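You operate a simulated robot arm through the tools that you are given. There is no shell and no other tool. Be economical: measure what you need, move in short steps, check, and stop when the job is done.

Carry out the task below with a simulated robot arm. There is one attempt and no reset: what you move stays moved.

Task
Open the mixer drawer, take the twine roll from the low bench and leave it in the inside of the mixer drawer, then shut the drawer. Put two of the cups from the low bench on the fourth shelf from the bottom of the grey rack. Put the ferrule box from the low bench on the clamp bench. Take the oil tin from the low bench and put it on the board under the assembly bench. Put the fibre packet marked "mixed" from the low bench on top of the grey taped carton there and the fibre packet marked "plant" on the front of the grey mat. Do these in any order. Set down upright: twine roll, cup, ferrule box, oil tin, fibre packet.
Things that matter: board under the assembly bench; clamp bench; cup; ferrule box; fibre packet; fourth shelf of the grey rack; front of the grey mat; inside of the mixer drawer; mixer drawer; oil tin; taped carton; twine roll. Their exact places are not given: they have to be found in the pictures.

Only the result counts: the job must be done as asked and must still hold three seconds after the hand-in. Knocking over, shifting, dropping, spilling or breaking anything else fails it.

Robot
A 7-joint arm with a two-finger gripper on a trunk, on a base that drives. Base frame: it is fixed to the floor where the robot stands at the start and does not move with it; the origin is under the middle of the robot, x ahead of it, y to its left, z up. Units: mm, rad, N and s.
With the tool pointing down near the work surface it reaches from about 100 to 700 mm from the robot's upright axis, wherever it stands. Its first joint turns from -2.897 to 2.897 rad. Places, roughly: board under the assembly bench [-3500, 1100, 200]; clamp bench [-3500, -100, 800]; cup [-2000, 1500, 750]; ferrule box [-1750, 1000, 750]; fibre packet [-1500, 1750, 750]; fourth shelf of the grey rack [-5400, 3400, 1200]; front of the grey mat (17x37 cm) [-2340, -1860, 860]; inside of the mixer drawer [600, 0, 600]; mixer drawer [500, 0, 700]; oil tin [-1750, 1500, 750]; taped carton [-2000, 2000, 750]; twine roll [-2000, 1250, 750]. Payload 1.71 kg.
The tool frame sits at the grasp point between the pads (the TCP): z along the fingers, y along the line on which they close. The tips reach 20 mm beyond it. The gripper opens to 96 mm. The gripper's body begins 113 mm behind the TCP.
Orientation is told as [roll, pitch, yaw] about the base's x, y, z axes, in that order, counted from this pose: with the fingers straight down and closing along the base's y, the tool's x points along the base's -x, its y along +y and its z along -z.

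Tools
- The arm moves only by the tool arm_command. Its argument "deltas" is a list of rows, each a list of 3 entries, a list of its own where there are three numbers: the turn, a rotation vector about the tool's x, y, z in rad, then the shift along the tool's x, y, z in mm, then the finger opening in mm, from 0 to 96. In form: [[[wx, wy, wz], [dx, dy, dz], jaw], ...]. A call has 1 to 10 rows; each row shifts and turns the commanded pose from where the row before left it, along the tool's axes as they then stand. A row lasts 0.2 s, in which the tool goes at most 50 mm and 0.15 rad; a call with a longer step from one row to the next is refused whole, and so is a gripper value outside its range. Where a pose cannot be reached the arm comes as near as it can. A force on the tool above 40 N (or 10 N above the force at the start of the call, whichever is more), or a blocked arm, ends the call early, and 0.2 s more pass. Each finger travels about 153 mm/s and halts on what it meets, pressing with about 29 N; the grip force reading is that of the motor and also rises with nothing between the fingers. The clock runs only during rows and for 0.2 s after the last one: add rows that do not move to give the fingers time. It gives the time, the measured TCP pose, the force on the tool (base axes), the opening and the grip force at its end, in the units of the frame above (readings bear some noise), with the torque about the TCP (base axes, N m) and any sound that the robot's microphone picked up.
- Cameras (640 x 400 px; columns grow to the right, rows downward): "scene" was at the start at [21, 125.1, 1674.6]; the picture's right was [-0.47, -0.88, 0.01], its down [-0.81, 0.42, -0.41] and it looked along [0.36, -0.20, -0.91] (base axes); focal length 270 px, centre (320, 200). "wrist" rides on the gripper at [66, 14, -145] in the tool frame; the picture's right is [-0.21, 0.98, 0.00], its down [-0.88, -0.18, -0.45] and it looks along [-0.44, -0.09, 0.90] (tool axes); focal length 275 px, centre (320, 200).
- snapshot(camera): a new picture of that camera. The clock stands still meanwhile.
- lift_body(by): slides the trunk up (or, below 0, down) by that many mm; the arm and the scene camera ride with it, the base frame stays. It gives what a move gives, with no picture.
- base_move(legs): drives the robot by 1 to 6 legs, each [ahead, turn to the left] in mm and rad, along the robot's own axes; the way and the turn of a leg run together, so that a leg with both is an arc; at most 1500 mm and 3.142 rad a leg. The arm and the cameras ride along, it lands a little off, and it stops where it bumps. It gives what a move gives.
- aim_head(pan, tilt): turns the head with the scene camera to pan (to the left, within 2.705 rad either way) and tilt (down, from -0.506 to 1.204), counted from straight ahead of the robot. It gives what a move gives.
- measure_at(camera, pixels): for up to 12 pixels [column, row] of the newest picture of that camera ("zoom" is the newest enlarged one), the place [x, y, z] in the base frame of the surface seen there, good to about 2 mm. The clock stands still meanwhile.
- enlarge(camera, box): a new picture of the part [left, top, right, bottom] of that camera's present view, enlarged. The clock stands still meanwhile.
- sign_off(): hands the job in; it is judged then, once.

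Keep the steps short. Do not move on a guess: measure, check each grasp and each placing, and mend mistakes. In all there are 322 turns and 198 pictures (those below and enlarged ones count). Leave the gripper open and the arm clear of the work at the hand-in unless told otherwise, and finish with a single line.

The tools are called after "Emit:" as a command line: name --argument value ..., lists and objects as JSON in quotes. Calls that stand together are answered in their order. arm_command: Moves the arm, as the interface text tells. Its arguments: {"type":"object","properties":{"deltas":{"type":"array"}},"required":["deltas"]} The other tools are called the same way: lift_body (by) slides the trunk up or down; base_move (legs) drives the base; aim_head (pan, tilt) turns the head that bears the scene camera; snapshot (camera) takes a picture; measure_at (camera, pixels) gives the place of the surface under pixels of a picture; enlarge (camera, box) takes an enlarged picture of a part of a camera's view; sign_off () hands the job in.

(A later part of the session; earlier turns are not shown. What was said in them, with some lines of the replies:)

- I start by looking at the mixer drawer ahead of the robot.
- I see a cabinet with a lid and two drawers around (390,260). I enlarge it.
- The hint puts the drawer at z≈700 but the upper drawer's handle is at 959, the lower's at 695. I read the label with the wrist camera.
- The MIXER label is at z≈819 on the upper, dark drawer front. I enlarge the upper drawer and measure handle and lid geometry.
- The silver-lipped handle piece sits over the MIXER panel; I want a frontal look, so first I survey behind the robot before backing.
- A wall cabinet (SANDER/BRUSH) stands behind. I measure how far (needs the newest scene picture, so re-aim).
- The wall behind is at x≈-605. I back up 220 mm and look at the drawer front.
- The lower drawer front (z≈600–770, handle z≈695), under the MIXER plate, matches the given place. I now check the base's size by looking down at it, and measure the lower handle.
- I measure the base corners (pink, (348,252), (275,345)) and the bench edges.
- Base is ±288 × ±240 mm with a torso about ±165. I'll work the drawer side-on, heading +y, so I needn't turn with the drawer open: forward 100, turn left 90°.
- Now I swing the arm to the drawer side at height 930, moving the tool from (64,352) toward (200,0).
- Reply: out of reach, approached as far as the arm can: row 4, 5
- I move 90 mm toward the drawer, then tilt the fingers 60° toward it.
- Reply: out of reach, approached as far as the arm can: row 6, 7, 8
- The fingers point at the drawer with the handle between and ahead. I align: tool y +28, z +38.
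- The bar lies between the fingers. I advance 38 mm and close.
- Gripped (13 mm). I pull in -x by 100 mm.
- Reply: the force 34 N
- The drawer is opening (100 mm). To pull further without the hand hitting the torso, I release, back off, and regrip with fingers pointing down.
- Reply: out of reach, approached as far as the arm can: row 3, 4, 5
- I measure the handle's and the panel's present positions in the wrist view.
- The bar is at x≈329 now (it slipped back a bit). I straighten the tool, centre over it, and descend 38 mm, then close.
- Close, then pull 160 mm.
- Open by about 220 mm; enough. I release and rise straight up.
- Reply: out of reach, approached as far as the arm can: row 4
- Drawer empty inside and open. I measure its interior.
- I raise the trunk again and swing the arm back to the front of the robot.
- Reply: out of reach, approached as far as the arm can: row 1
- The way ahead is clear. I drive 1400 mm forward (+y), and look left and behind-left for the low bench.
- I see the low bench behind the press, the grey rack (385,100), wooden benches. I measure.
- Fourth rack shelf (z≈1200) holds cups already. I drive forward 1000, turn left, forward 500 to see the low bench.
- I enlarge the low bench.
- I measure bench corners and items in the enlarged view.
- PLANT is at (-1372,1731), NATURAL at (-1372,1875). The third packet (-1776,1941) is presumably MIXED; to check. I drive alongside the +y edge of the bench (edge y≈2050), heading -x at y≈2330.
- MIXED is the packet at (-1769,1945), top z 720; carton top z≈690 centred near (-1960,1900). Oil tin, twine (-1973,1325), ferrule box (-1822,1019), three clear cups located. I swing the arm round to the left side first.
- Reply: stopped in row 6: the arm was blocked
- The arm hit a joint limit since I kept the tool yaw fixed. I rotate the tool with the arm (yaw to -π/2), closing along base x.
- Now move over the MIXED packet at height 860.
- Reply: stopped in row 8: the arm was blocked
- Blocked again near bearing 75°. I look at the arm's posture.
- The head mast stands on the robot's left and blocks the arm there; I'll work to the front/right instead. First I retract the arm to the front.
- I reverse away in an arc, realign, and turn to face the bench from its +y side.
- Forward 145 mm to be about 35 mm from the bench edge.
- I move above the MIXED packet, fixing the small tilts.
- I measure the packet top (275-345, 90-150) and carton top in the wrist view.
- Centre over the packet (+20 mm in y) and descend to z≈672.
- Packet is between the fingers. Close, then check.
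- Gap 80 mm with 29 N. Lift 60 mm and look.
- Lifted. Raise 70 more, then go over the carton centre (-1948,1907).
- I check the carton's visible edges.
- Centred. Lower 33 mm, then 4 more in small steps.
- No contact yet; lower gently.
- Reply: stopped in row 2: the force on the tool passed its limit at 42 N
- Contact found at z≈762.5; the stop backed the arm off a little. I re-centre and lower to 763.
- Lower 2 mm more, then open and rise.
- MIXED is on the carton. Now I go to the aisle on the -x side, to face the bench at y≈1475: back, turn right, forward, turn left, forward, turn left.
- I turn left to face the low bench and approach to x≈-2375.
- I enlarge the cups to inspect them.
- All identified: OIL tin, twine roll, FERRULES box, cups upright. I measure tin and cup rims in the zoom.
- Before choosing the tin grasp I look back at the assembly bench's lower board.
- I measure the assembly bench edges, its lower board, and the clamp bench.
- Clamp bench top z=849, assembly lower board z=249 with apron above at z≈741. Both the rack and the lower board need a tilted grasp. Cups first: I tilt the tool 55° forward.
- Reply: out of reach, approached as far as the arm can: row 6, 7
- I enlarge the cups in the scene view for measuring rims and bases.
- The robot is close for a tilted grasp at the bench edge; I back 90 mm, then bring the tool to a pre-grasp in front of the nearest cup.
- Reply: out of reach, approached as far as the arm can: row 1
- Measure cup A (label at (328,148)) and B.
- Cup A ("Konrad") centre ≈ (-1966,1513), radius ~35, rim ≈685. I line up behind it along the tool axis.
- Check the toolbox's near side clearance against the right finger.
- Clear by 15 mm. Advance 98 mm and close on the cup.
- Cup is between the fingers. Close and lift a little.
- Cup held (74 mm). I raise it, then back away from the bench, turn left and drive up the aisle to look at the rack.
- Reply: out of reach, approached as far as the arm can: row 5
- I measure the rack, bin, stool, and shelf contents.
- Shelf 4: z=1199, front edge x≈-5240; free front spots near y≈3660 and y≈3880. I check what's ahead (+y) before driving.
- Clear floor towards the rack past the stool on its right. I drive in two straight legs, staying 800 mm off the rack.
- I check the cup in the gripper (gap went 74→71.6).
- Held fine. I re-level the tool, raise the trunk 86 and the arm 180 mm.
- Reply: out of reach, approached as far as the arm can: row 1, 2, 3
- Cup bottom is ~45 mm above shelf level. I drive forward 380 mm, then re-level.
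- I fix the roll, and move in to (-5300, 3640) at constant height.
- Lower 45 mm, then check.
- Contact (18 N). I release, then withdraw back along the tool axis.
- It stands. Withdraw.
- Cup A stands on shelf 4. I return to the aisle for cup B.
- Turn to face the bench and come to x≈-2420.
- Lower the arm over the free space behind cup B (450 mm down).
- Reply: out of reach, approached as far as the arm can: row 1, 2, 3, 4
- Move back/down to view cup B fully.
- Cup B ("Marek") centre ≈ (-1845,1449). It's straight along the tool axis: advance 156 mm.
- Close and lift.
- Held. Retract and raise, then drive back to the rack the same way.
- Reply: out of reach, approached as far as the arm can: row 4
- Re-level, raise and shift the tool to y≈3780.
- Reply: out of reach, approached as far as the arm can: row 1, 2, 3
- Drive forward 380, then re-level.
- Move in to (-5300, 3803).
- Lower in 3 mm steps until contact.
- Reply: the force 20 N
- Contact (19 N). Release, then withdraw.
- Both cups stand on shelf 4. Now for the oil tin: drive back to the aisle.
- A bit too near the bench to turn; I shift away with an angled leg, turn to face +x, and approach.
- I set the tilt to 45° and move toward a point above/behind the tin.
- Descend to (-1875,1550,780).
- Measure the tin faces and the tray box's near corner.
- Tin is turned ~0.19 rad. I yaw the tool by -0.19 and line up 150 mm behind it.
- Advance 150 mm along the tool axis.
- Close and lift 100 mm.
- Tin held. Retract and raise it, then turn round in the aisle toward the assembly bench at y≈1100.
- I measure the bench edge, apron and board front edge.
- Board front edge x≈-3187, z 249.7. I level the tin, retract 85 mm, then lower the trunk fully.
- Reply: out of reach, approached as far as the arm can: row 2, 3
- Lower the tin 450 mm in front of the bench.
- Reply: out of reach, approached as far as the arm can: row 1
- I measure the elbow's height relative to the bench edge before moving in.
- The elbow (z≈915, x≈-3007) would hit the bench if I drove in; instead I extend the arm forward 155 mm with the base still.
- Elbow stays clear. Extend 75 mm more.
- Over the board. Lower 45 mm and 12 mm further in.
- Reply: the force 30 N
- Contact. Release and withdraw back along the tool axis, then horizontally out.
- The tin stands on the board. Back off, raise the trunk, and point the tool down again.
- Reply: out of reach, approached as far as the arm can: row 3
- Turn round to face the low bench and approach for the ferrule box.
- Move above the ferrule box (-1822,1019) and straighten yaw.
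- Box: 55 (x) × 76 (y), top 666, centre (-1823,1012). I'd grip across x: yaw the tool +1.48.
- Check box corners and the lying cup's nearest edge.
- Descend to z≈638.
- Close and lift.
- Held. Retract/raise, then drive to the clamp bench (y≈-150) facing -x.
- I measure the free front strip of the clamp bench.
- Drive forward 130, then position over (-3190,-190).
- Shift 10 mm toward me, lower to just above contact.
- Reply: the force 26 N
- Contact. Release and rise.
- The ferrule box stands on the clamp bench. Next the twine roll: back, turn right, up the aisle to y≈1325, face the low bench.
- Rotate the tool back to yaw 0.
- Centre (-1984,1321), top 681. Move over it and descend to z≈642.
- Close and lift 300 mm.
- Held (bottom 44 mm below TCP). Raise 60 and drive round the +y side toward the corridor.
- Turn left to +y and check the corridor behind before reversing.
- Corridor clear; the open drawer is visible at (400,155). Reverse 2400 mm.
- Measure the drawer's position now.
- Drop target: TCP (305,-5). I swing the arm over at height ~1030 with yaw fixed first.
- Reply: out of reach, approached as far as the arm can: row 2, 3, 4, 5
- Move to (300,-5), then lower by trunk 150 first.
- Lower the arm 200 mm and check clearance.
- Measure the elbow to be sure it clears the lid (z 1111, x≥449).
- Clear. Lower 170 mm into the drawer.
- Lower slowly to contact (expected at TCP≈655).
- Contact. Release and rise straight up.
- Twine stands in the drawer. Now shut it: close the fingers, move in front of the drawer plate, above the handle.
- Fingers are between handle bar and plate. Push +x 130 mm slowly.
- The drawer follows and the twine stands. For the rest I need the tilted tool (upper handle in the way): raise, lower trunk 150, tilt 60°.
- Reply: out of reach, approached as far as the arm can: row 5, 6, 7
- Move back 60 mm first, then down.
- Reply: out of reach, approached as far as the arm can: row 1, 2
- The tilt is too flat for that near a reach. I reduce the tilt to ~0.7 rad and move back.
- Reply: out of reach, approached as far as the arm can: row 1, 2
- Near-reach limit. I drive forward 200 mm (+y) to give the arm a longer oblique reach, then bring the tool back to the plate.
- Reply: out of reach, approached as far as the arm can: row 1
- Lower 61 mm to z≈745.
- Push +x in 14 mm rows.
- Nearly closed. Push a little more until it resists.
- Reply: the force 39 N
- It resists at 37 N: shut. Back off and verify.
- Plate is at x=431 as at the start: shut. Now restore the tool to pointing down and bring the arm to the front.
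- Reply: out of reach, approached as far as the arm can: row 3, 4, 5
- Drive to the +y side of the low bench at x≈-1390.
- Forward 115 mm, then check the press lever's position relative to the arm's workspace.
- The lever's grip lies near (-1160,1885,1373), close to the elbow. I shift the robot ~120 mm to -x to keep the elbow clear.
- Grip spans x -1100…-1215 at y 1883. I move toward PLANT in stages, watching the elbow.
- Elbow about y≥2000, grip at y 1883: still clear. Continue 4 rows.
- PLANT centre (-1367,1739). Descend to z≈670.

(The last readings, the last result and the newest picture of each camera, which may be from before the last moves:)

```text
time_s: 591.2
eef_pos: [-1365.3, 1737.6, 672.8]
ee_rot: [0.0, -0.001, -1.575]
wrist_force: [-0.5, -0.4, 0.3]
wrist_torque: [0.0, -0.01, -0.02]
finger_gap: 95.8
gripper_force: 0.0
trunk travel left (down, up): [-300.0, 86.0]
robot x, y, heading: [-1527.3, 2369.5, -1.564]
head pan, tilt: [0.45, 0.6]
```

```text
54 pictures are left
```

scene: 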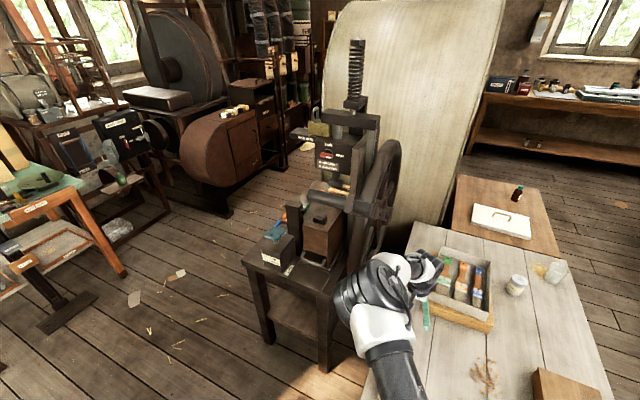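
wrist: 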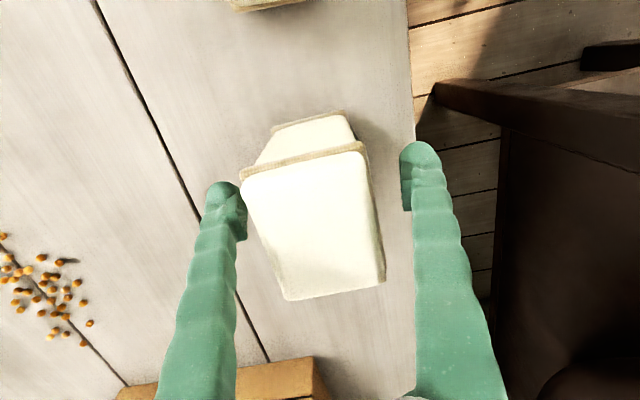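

Close and lift.

Emit:
arm_command --deltas '[[[0, 0, 0], [0, -2, 0], 96], [[0, 0, 0], [0, 0, 0], 40], [[0, 0, 0], [0, 0, 0], 40], [[0, 0, 0], [0, 0, 0], 40], [[0, 0, 0], [0, 0, -10], 40], [[0, 0, 0], [0, 0, -40], 40], [[0, 0, 0], [0, 0, -45], 40], [[0, 0, 0], [0, 0, -45], 40], [[0, 0, 0], [0, 0, 0], 40]]'

Emit:
snapshot --camera "wrist"

```text
time_s: 593.2
eef_pos: [-1368.9, 1735.7, 813.8]
ee_rot: [0.001, 0.001, -1.572]
wrist_force: [0.5, 0.4, -2.3]
wrist_torque: [-0.01, -0.02, 0.03]
finger_gap: 60.9
gripper_force: 28.9
trunk travel left (down, up): [-300.0, 86.0]
robot x, y, heading: [-1527.0, 2369.5, -1.565]
head pan, tilt: [0.45, 0.6]
```

```text
53 pictures are left
```

wrist: 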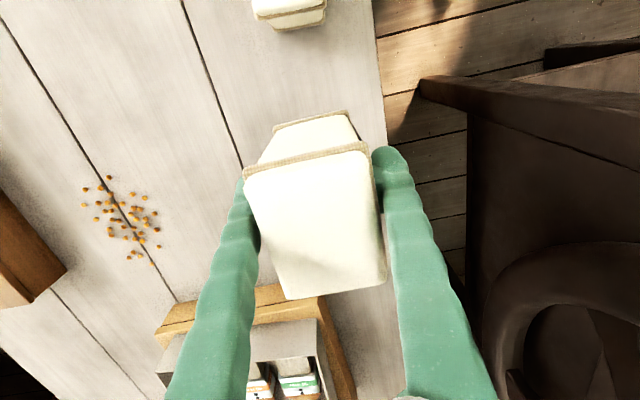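

Held. Raise and retract along the same path.

Emit:
arm_command --deltas '[[[0, 0, 0], [0, 0, -40], 40], [[0, 0, 0], [30.4, -24.6, -20], 40], [[0, 0, 0], [30.4, -24.6, -20], 40], [[0, 0, 0], [30.4, -24.6, -20], 40], [[0, 0, 0], [30.4, -24.6, -20], 40], [[0, 0, 0], [30.4, -24.6, -20], 40], [[0, 0, 0], [30.4, -24.6, -20], 40], [[0, 0, 0], [30.4, -24.6, -20], 40], [[0, 0, 0], [30.4, -24.6, -20], 40], [[0, 0, 0], [15, -24.6, -5], 40]]'

```text
time_s: 595.4
eef_pos: [-1589.2, 1997.8, 1016.9]
ee_rot: [0.004, -0.001, -1.575]
wrist_force: [-0.1, 0.4, -0.6]
wrist_torque: [-0.01, -0.03, -0.03]
finger_gap: 60.5
gripper_force: 29.4
trunk travel left (down, up): [-300.0, 86.0]
robot x, y, heading: [-1526.4, 2370.6, -1.567]
head pan, tilt: [0.45, 0.6]
```

Drive: back, turn right, along the +y side, turn left and down the aisle to y≈-500.

Emit:
base_move --legs '[[-150, 0], [0, -1.575], [1050, 0], [0, 1.571], [1500, 0], [1450, 0]]'

Emit:
aim_head --pan 0.1 --tilt 0.55

Emit:
snapshot --camera "scene"

```text
time_s: 626.1
eef_pos: [-2551.8, -833.2, 1017.0]
ee_rot: [0.002, -0.002, -1.564]
wrist_force: [-0.5, -0.3, -2.3]
wrist_torque: [0.01, 0.01, -0.01]
finger_gap: 60.3
gripper_force: 28.6
trunk travel left (down, up): [-300.0, 86.0]
robot x, y, heading: [-2493.9, -457.5, -1.549]
head pan, tilt: [0.45, 0.6]
```

```text
time_s: 626.9
eef_pos: [-2551.6, -817.7, 1020.3]
ee_rot: [0.004, -0.013, -1.563]
wrist_force: [-0.8, -0.5, -1.0]
wrist_torque: [0.05, 0.02, 0.01]
finger_gap: 60.3
gripper_force: 29.0
trunk travel left (down, up): [-300.0, 86.0]
robot x, y, heading: [-2496.5, -460.5, -1.548]
head pan, tilt: [0.099, 0.55]
```

```text
52 pictures are left
```

scene: 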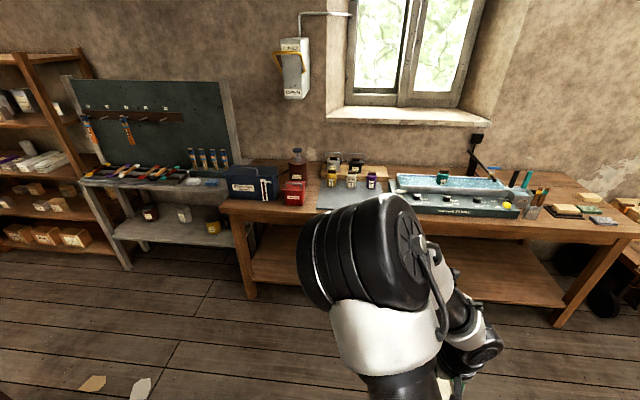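

I see a grey mat around (345,192). Enlarge and measure.

Emit:
enlarge --camera "scene" --box '[220, 130, 420, 230]'

Emit:
measure_at --camera "zoom" --pixels '[[320, 195], [320, 240], [400, 190], [460, 195], [330, 210], [370, 220], [310, 245], [350, 180], [500, 225], [250, 250], [415, 205], [380, 195]]'

```text
3.20 times, centred on (320, 180) of scene
```

zoom: 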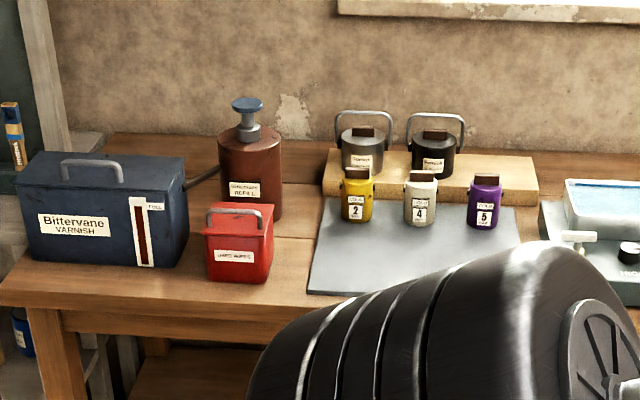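

```text
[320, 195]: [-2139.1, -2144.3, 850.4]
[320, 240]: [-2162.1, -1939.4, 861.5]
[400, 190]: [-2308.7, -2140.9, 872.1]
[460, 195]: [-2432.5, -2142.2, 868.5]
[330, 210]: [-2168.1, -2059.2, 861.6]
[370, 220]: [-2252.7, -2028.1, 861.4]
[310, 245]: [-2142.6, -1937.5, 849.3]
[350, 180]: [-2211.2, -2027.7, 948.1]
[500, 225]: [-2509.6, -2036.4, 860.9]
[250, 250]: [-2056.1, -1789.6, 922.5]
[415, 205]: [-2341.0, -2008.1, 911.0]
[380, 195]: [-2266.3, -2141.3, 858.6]
```

The mat's free front is around (-2340,-1860), z 861; jars stand behind at y≈-2020. I drive to (-2340,-1380) facing it.

Emit:
base_move --legs '[[0, 0.15], [930, 0], [0, -0.172]]'

Emit:
aim_head --pan 0.15 --tilt 0.85

Emit:
snapshot --camera "scene"

Emit:
snapshot --camera "wrist"

```text
time_s: 633.7
eef_pos: [-2397.8, -1744.2, 1022.7]
ee_rot: [0.004, -0.017, -1.58]
wrist_force: [-0.9, -0.1, -1.6]
wrist_torque: [0.01, 0.0, 0.02]
finger_gap: 60.3
gripper_force: 29.0
trunk travel left (down, up): [-300.0, 86.0]
robot x, y, heading: [-2333.8, -1387.1, -1.571]
head pan, tilt: [0.099, 0.55]
```

```text
time_s: 634.5
eef_pos: [-2396.1, -1730.7, 1026.9]
ee_rot: [0.005, -0.028, -1.578]
wrist_force: [-0.6, 0.7, -2.2]
wrist_torque: [0.0, 0.04, 0.0]
finger_gap: 60.2
gripper_force: 28.9
trunk travel left (down, up): [-300.0, 86.0]
robot x, y, heading: [-2333.7, -1391.4, -1.573]
head pan, tilt: [0.15, 0.85]
```

```text
50 pictures are left
```

scene: 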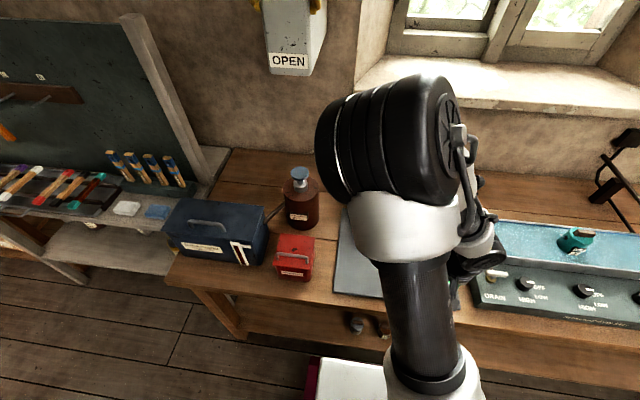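

```text
49 pictures are left
```

wrist: 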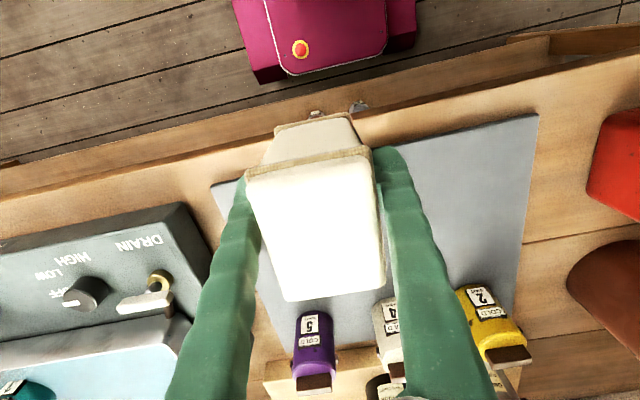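

Emit:
measure_at --camera "wrist" --pixels '[[534, 118], [215, 188], [440, 140], [430, 180], [515, 280], [310, 330], [395, 320], [480, 300], [205, 260], [190, 210], [420, 260]]'

```text
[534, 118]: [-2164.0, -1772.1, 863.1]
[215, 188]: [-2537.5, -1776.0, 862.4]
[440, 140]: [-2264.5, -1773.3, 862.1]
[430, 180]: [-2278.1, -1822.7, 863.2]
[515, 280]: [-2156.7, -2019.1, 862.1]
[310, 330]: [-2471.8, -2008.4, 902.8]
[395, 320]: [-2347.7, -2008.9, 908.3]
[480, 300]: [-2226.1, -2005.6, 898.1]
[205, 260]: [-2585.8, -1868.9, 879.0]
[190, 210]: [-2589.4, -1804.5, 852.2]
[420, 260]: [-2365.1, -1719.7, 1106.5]
```

Target (-2340,-1855). Move over it at z≈960.

Emit:
arm_command --deltas '[[[0.005, 0.028, 0], [-31, 14, 16.7], 40], [[0, 0, 0], [-31, 14, 16.7], 40], [[0, 0, 0], [-31, 14, 16.7], 40], [[0, 0, 0], [-31, 14, 16.7], 40], [[0, 0, 0], [0, 0, 0], 40]]'

Emit:
snapshot --camera "wrist"

```text
time_s: 635.7
eef_pos: [-2340.5, -1854.2, 961.7]
ee_rot: [-0.001, -0.002, -1.579]
wrist_force: [-0.6, -0.6, -1.8]
wrist_torque: [0.02, 0.0, 0.0]
finger_gap: 60.2
gripper_force: 29.1
trunk travel left (down, up): [-300.0, 86.0]
robot x, y, heading: [-2338.4, -1390.4, -1.573]
head pan, tilt: [0.15, 0.85]
```

```text
48 pictures are left
```

wrist: 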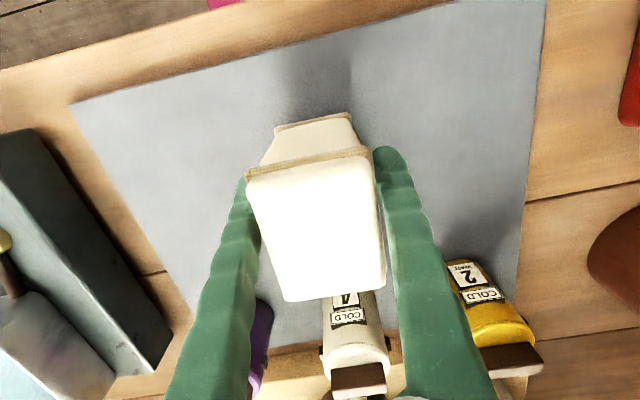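

Lower 22 mm then gently.

Emit:
arm_command --deltas '[[[0, 0, 0], [0, 0, 14], 40], [[0, 0, 0], [0, 0, 9], 40], [[0, 0, 0], [0, 0, 0], 40]]'

Emit:
arm_command --deltas '[[[0, 0, 0], [0, 0, 2], 40], [[0, 0, 0], [0, 0, 0], 40]]'

Emit:
arm_command --deltas '[[[0, 0, 0], [0, 0, 1.5], 40], [[0, 0, 0], [0, 0, 0], 40]]'

```text
time_s: 636.5
eef_pos: [-2341.6, -1854.7, 938.8]
ee_rot: [-0.003, -0.001, -1.578]
wrist_force: [-0.1, 0.2, -2.5]
wrist_torque: [-0.01, -0.02, -0.01]
finger_gap: 60.5
gripper_force: 29.0
trunk travel left (down, up): [-300.0, 86.0]
robot x, y, heading: [-2338.3, -1390.3, -1.567]
head pan, tilt: [0.15, 0.85]
```

```text
time_s: 637.1
eef_pos: [-2342.2, -1854.4, 936.4]
ee_rot: [-0.001, -0.003, -1.58]
wrist_force: [-0.2, 0.0, -1.3]
wrist_torque: [0.04, 0.01, 0.03]
finger_gap: 60.4
gripper_force: 28.6
trunk travel left (down, up): [-300.0, 86.0]
robot x, y, heading: [-2335.1, -1388.7, -1.565]
head pan, tilt: [0.15, 0.85]
```

```text
time_s: 637.7
eef_pos: [-2341.2, -1854.5, 935.9]
ee_rot: [-0.003, -0.001, -1.58]
wrist_force: [0.0, 0.3, 1.4]
wrist_torque: [0.09, -0.13, 0.02]
finger_gap: 60.3
gripper_force: 29.3
trunk travel left (down, up): [-300.0, 86.0]
robot x, y, heading: [-2337.2, -1389.5, -1.567]
head pan, tilt: [0.15, 0.85]
```

Touching. 1 mm more, release, rise.

Emit:
arm_command --deltas '[[[0, 0, 0], [0, 0, 1], 40], [[0, 0, 0], [0, 0, 0], 75], [[0, 0, 0], [0, 0, 0], 90], [[0, 0, 0], [0, 0, 0], 90], [[0, 0, 0], [0, 0, -40], 90], [[0, 0, 0], [0, 0, -45], 90], [[0, 0, 0], [0, 0, -45], 90], [[0, 0, 0], [0, 0, -45], 90], [[0, 0, 0], [0, 0, 0], 90]]'

Emit:
snapshot --camera "wrist"

```text
time_s: 639.7
eef_pos: [-2344.7, -1855.7, 1107.8]
ee_rot: [-0.001, 0.0, -1.578]
wrist_force: [0.7, 0.3, 0.4]
wrist_torque: [0.03, 0.02, 0.01]
finger_gap: 90.1
gripper_force: 0.1
trunk travel left (down, up): [-300.0, 86.0]
robot x, y, heading: [-2332.8, -1389.5, -1.566]
head pan, tilt: [0.15, 0.85]
```

```text
47 pictures are left
```

wrist: 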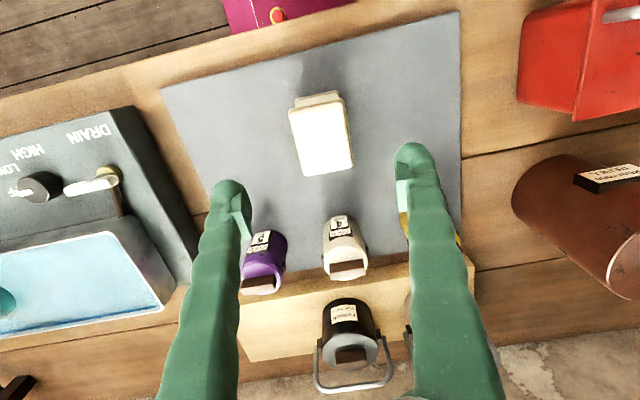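

Confirm the packet's position on the mat, then back away.

Emit:
measure_at --camera "wrist" --pixels '[[293, 110], [342, 100], [305, 172], [350, 160], [320, 140], [340, 215]]'

Emit:
base_move --legs '[[-700, 0]]'

Emit:
snapshot --camera "scene"

```text
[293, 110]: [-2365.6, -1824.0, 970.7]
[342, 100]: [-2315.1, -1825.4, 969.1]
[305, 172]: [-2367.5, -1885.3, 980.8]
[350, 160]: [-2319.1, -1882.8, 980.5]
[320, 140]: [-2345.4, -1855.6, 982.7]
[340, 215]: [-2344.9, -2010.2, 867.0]
```

```text
time_s: 643.7
eef_pos: [-2343.8, -1167.7, 1105.9]
ee_rot: [0.0, -0.001, -1.569]
wrist_force: [-0.3, 0.2, -1.1]
wrist_torque: [-0.02, 0.0, 0.03]
finger_gap: 90.3
gripper_force: 0.0
trunk travel left (down, up): [-300.0, 86.0]
robot x, y, heading: [-2334.3, -706.3, -1.556]
head pan, tilt: [0.15, 0.85]
```

```text
46 pictures are left
```

scene: 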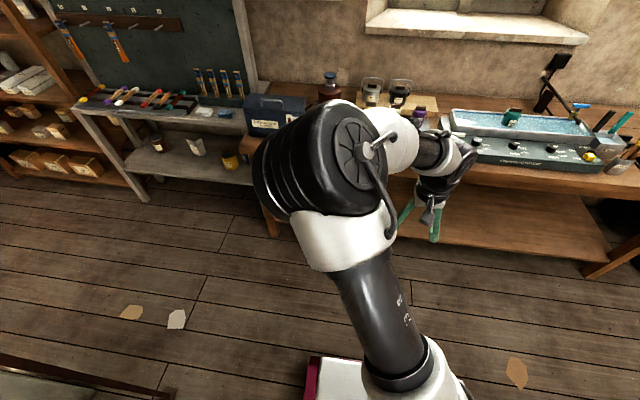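

A last look back at the low bench, the assembly and clamp benches.

Emit:
aim_head --pan 2.7 --tilt 0.3

Emit:
snapshot --camera "scene"

Emit:
aim_head --pan -2.2 --tilt 0.5

Emit:
snapshot --camera "scene"

```text
time_s: 646.0
eef_pos: [-2344.1, -1152.3, 1112.9]
ee_rot: [0.002, -0.014, -1.568]
wrist_force: [0.3, 0.1, 0.5]
wrist_torque: [-0.01, 0.0, 0.01]
finger_gap: 89.9
gripper_force: 0.1
trunk travel left (down, up): [-300.0, 86.0]
robot x, y, heading: [-2340.5, -707.8, -1.556]
head pan, tilt: [2.7, 0.3]
```

```text
45 pictures are left
```

scene: 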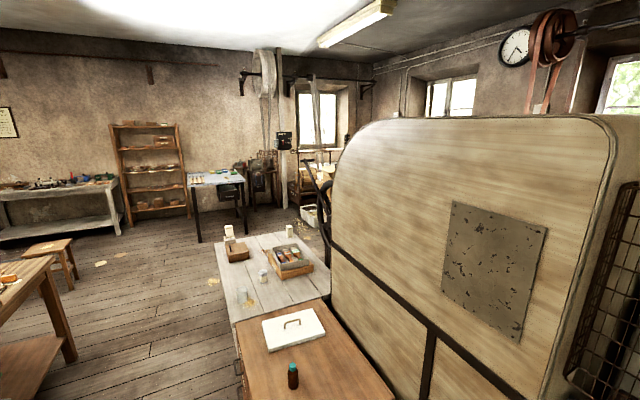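

```text
time_s: 649.8
eef_pos: [-2343.1, -1152.3, 1112.7]
ee_rot: [0.002, -0.017, -1.567]
wrist_force: [0.4, -0.3, 0.4]
wrist_torque: [-0.02, -0.03, 0.01]
finger_gap: 90.0
gripper_force: 0.1
trunk travel left (down, up): [-300.0, 86.0]
robot x, y, heading: [-2340.5, -704.5, -1.559]
head pan, tilt: [-2.201, 0.499]
```

```text
44 pictures are left
```

scene: 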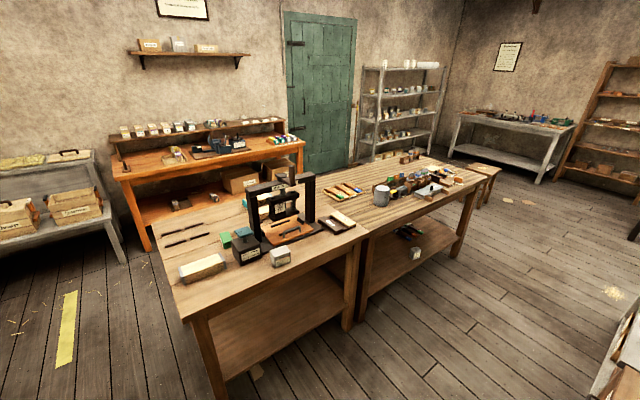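

Everything is where it should be: the MIXED packet is on the carton, the tin is on the board, the ferrule box is on the clamp bench and the cups are on the rack. The gripper is open and clear, so I hand in.

Emit:
sign_off

```text
The job is handed in.
```

The job is finished and handed in: the twine roll is in the shut mixer drawer, and the cups, ferrule box, oil tin and both fibre packets are all set down upright where you asked.
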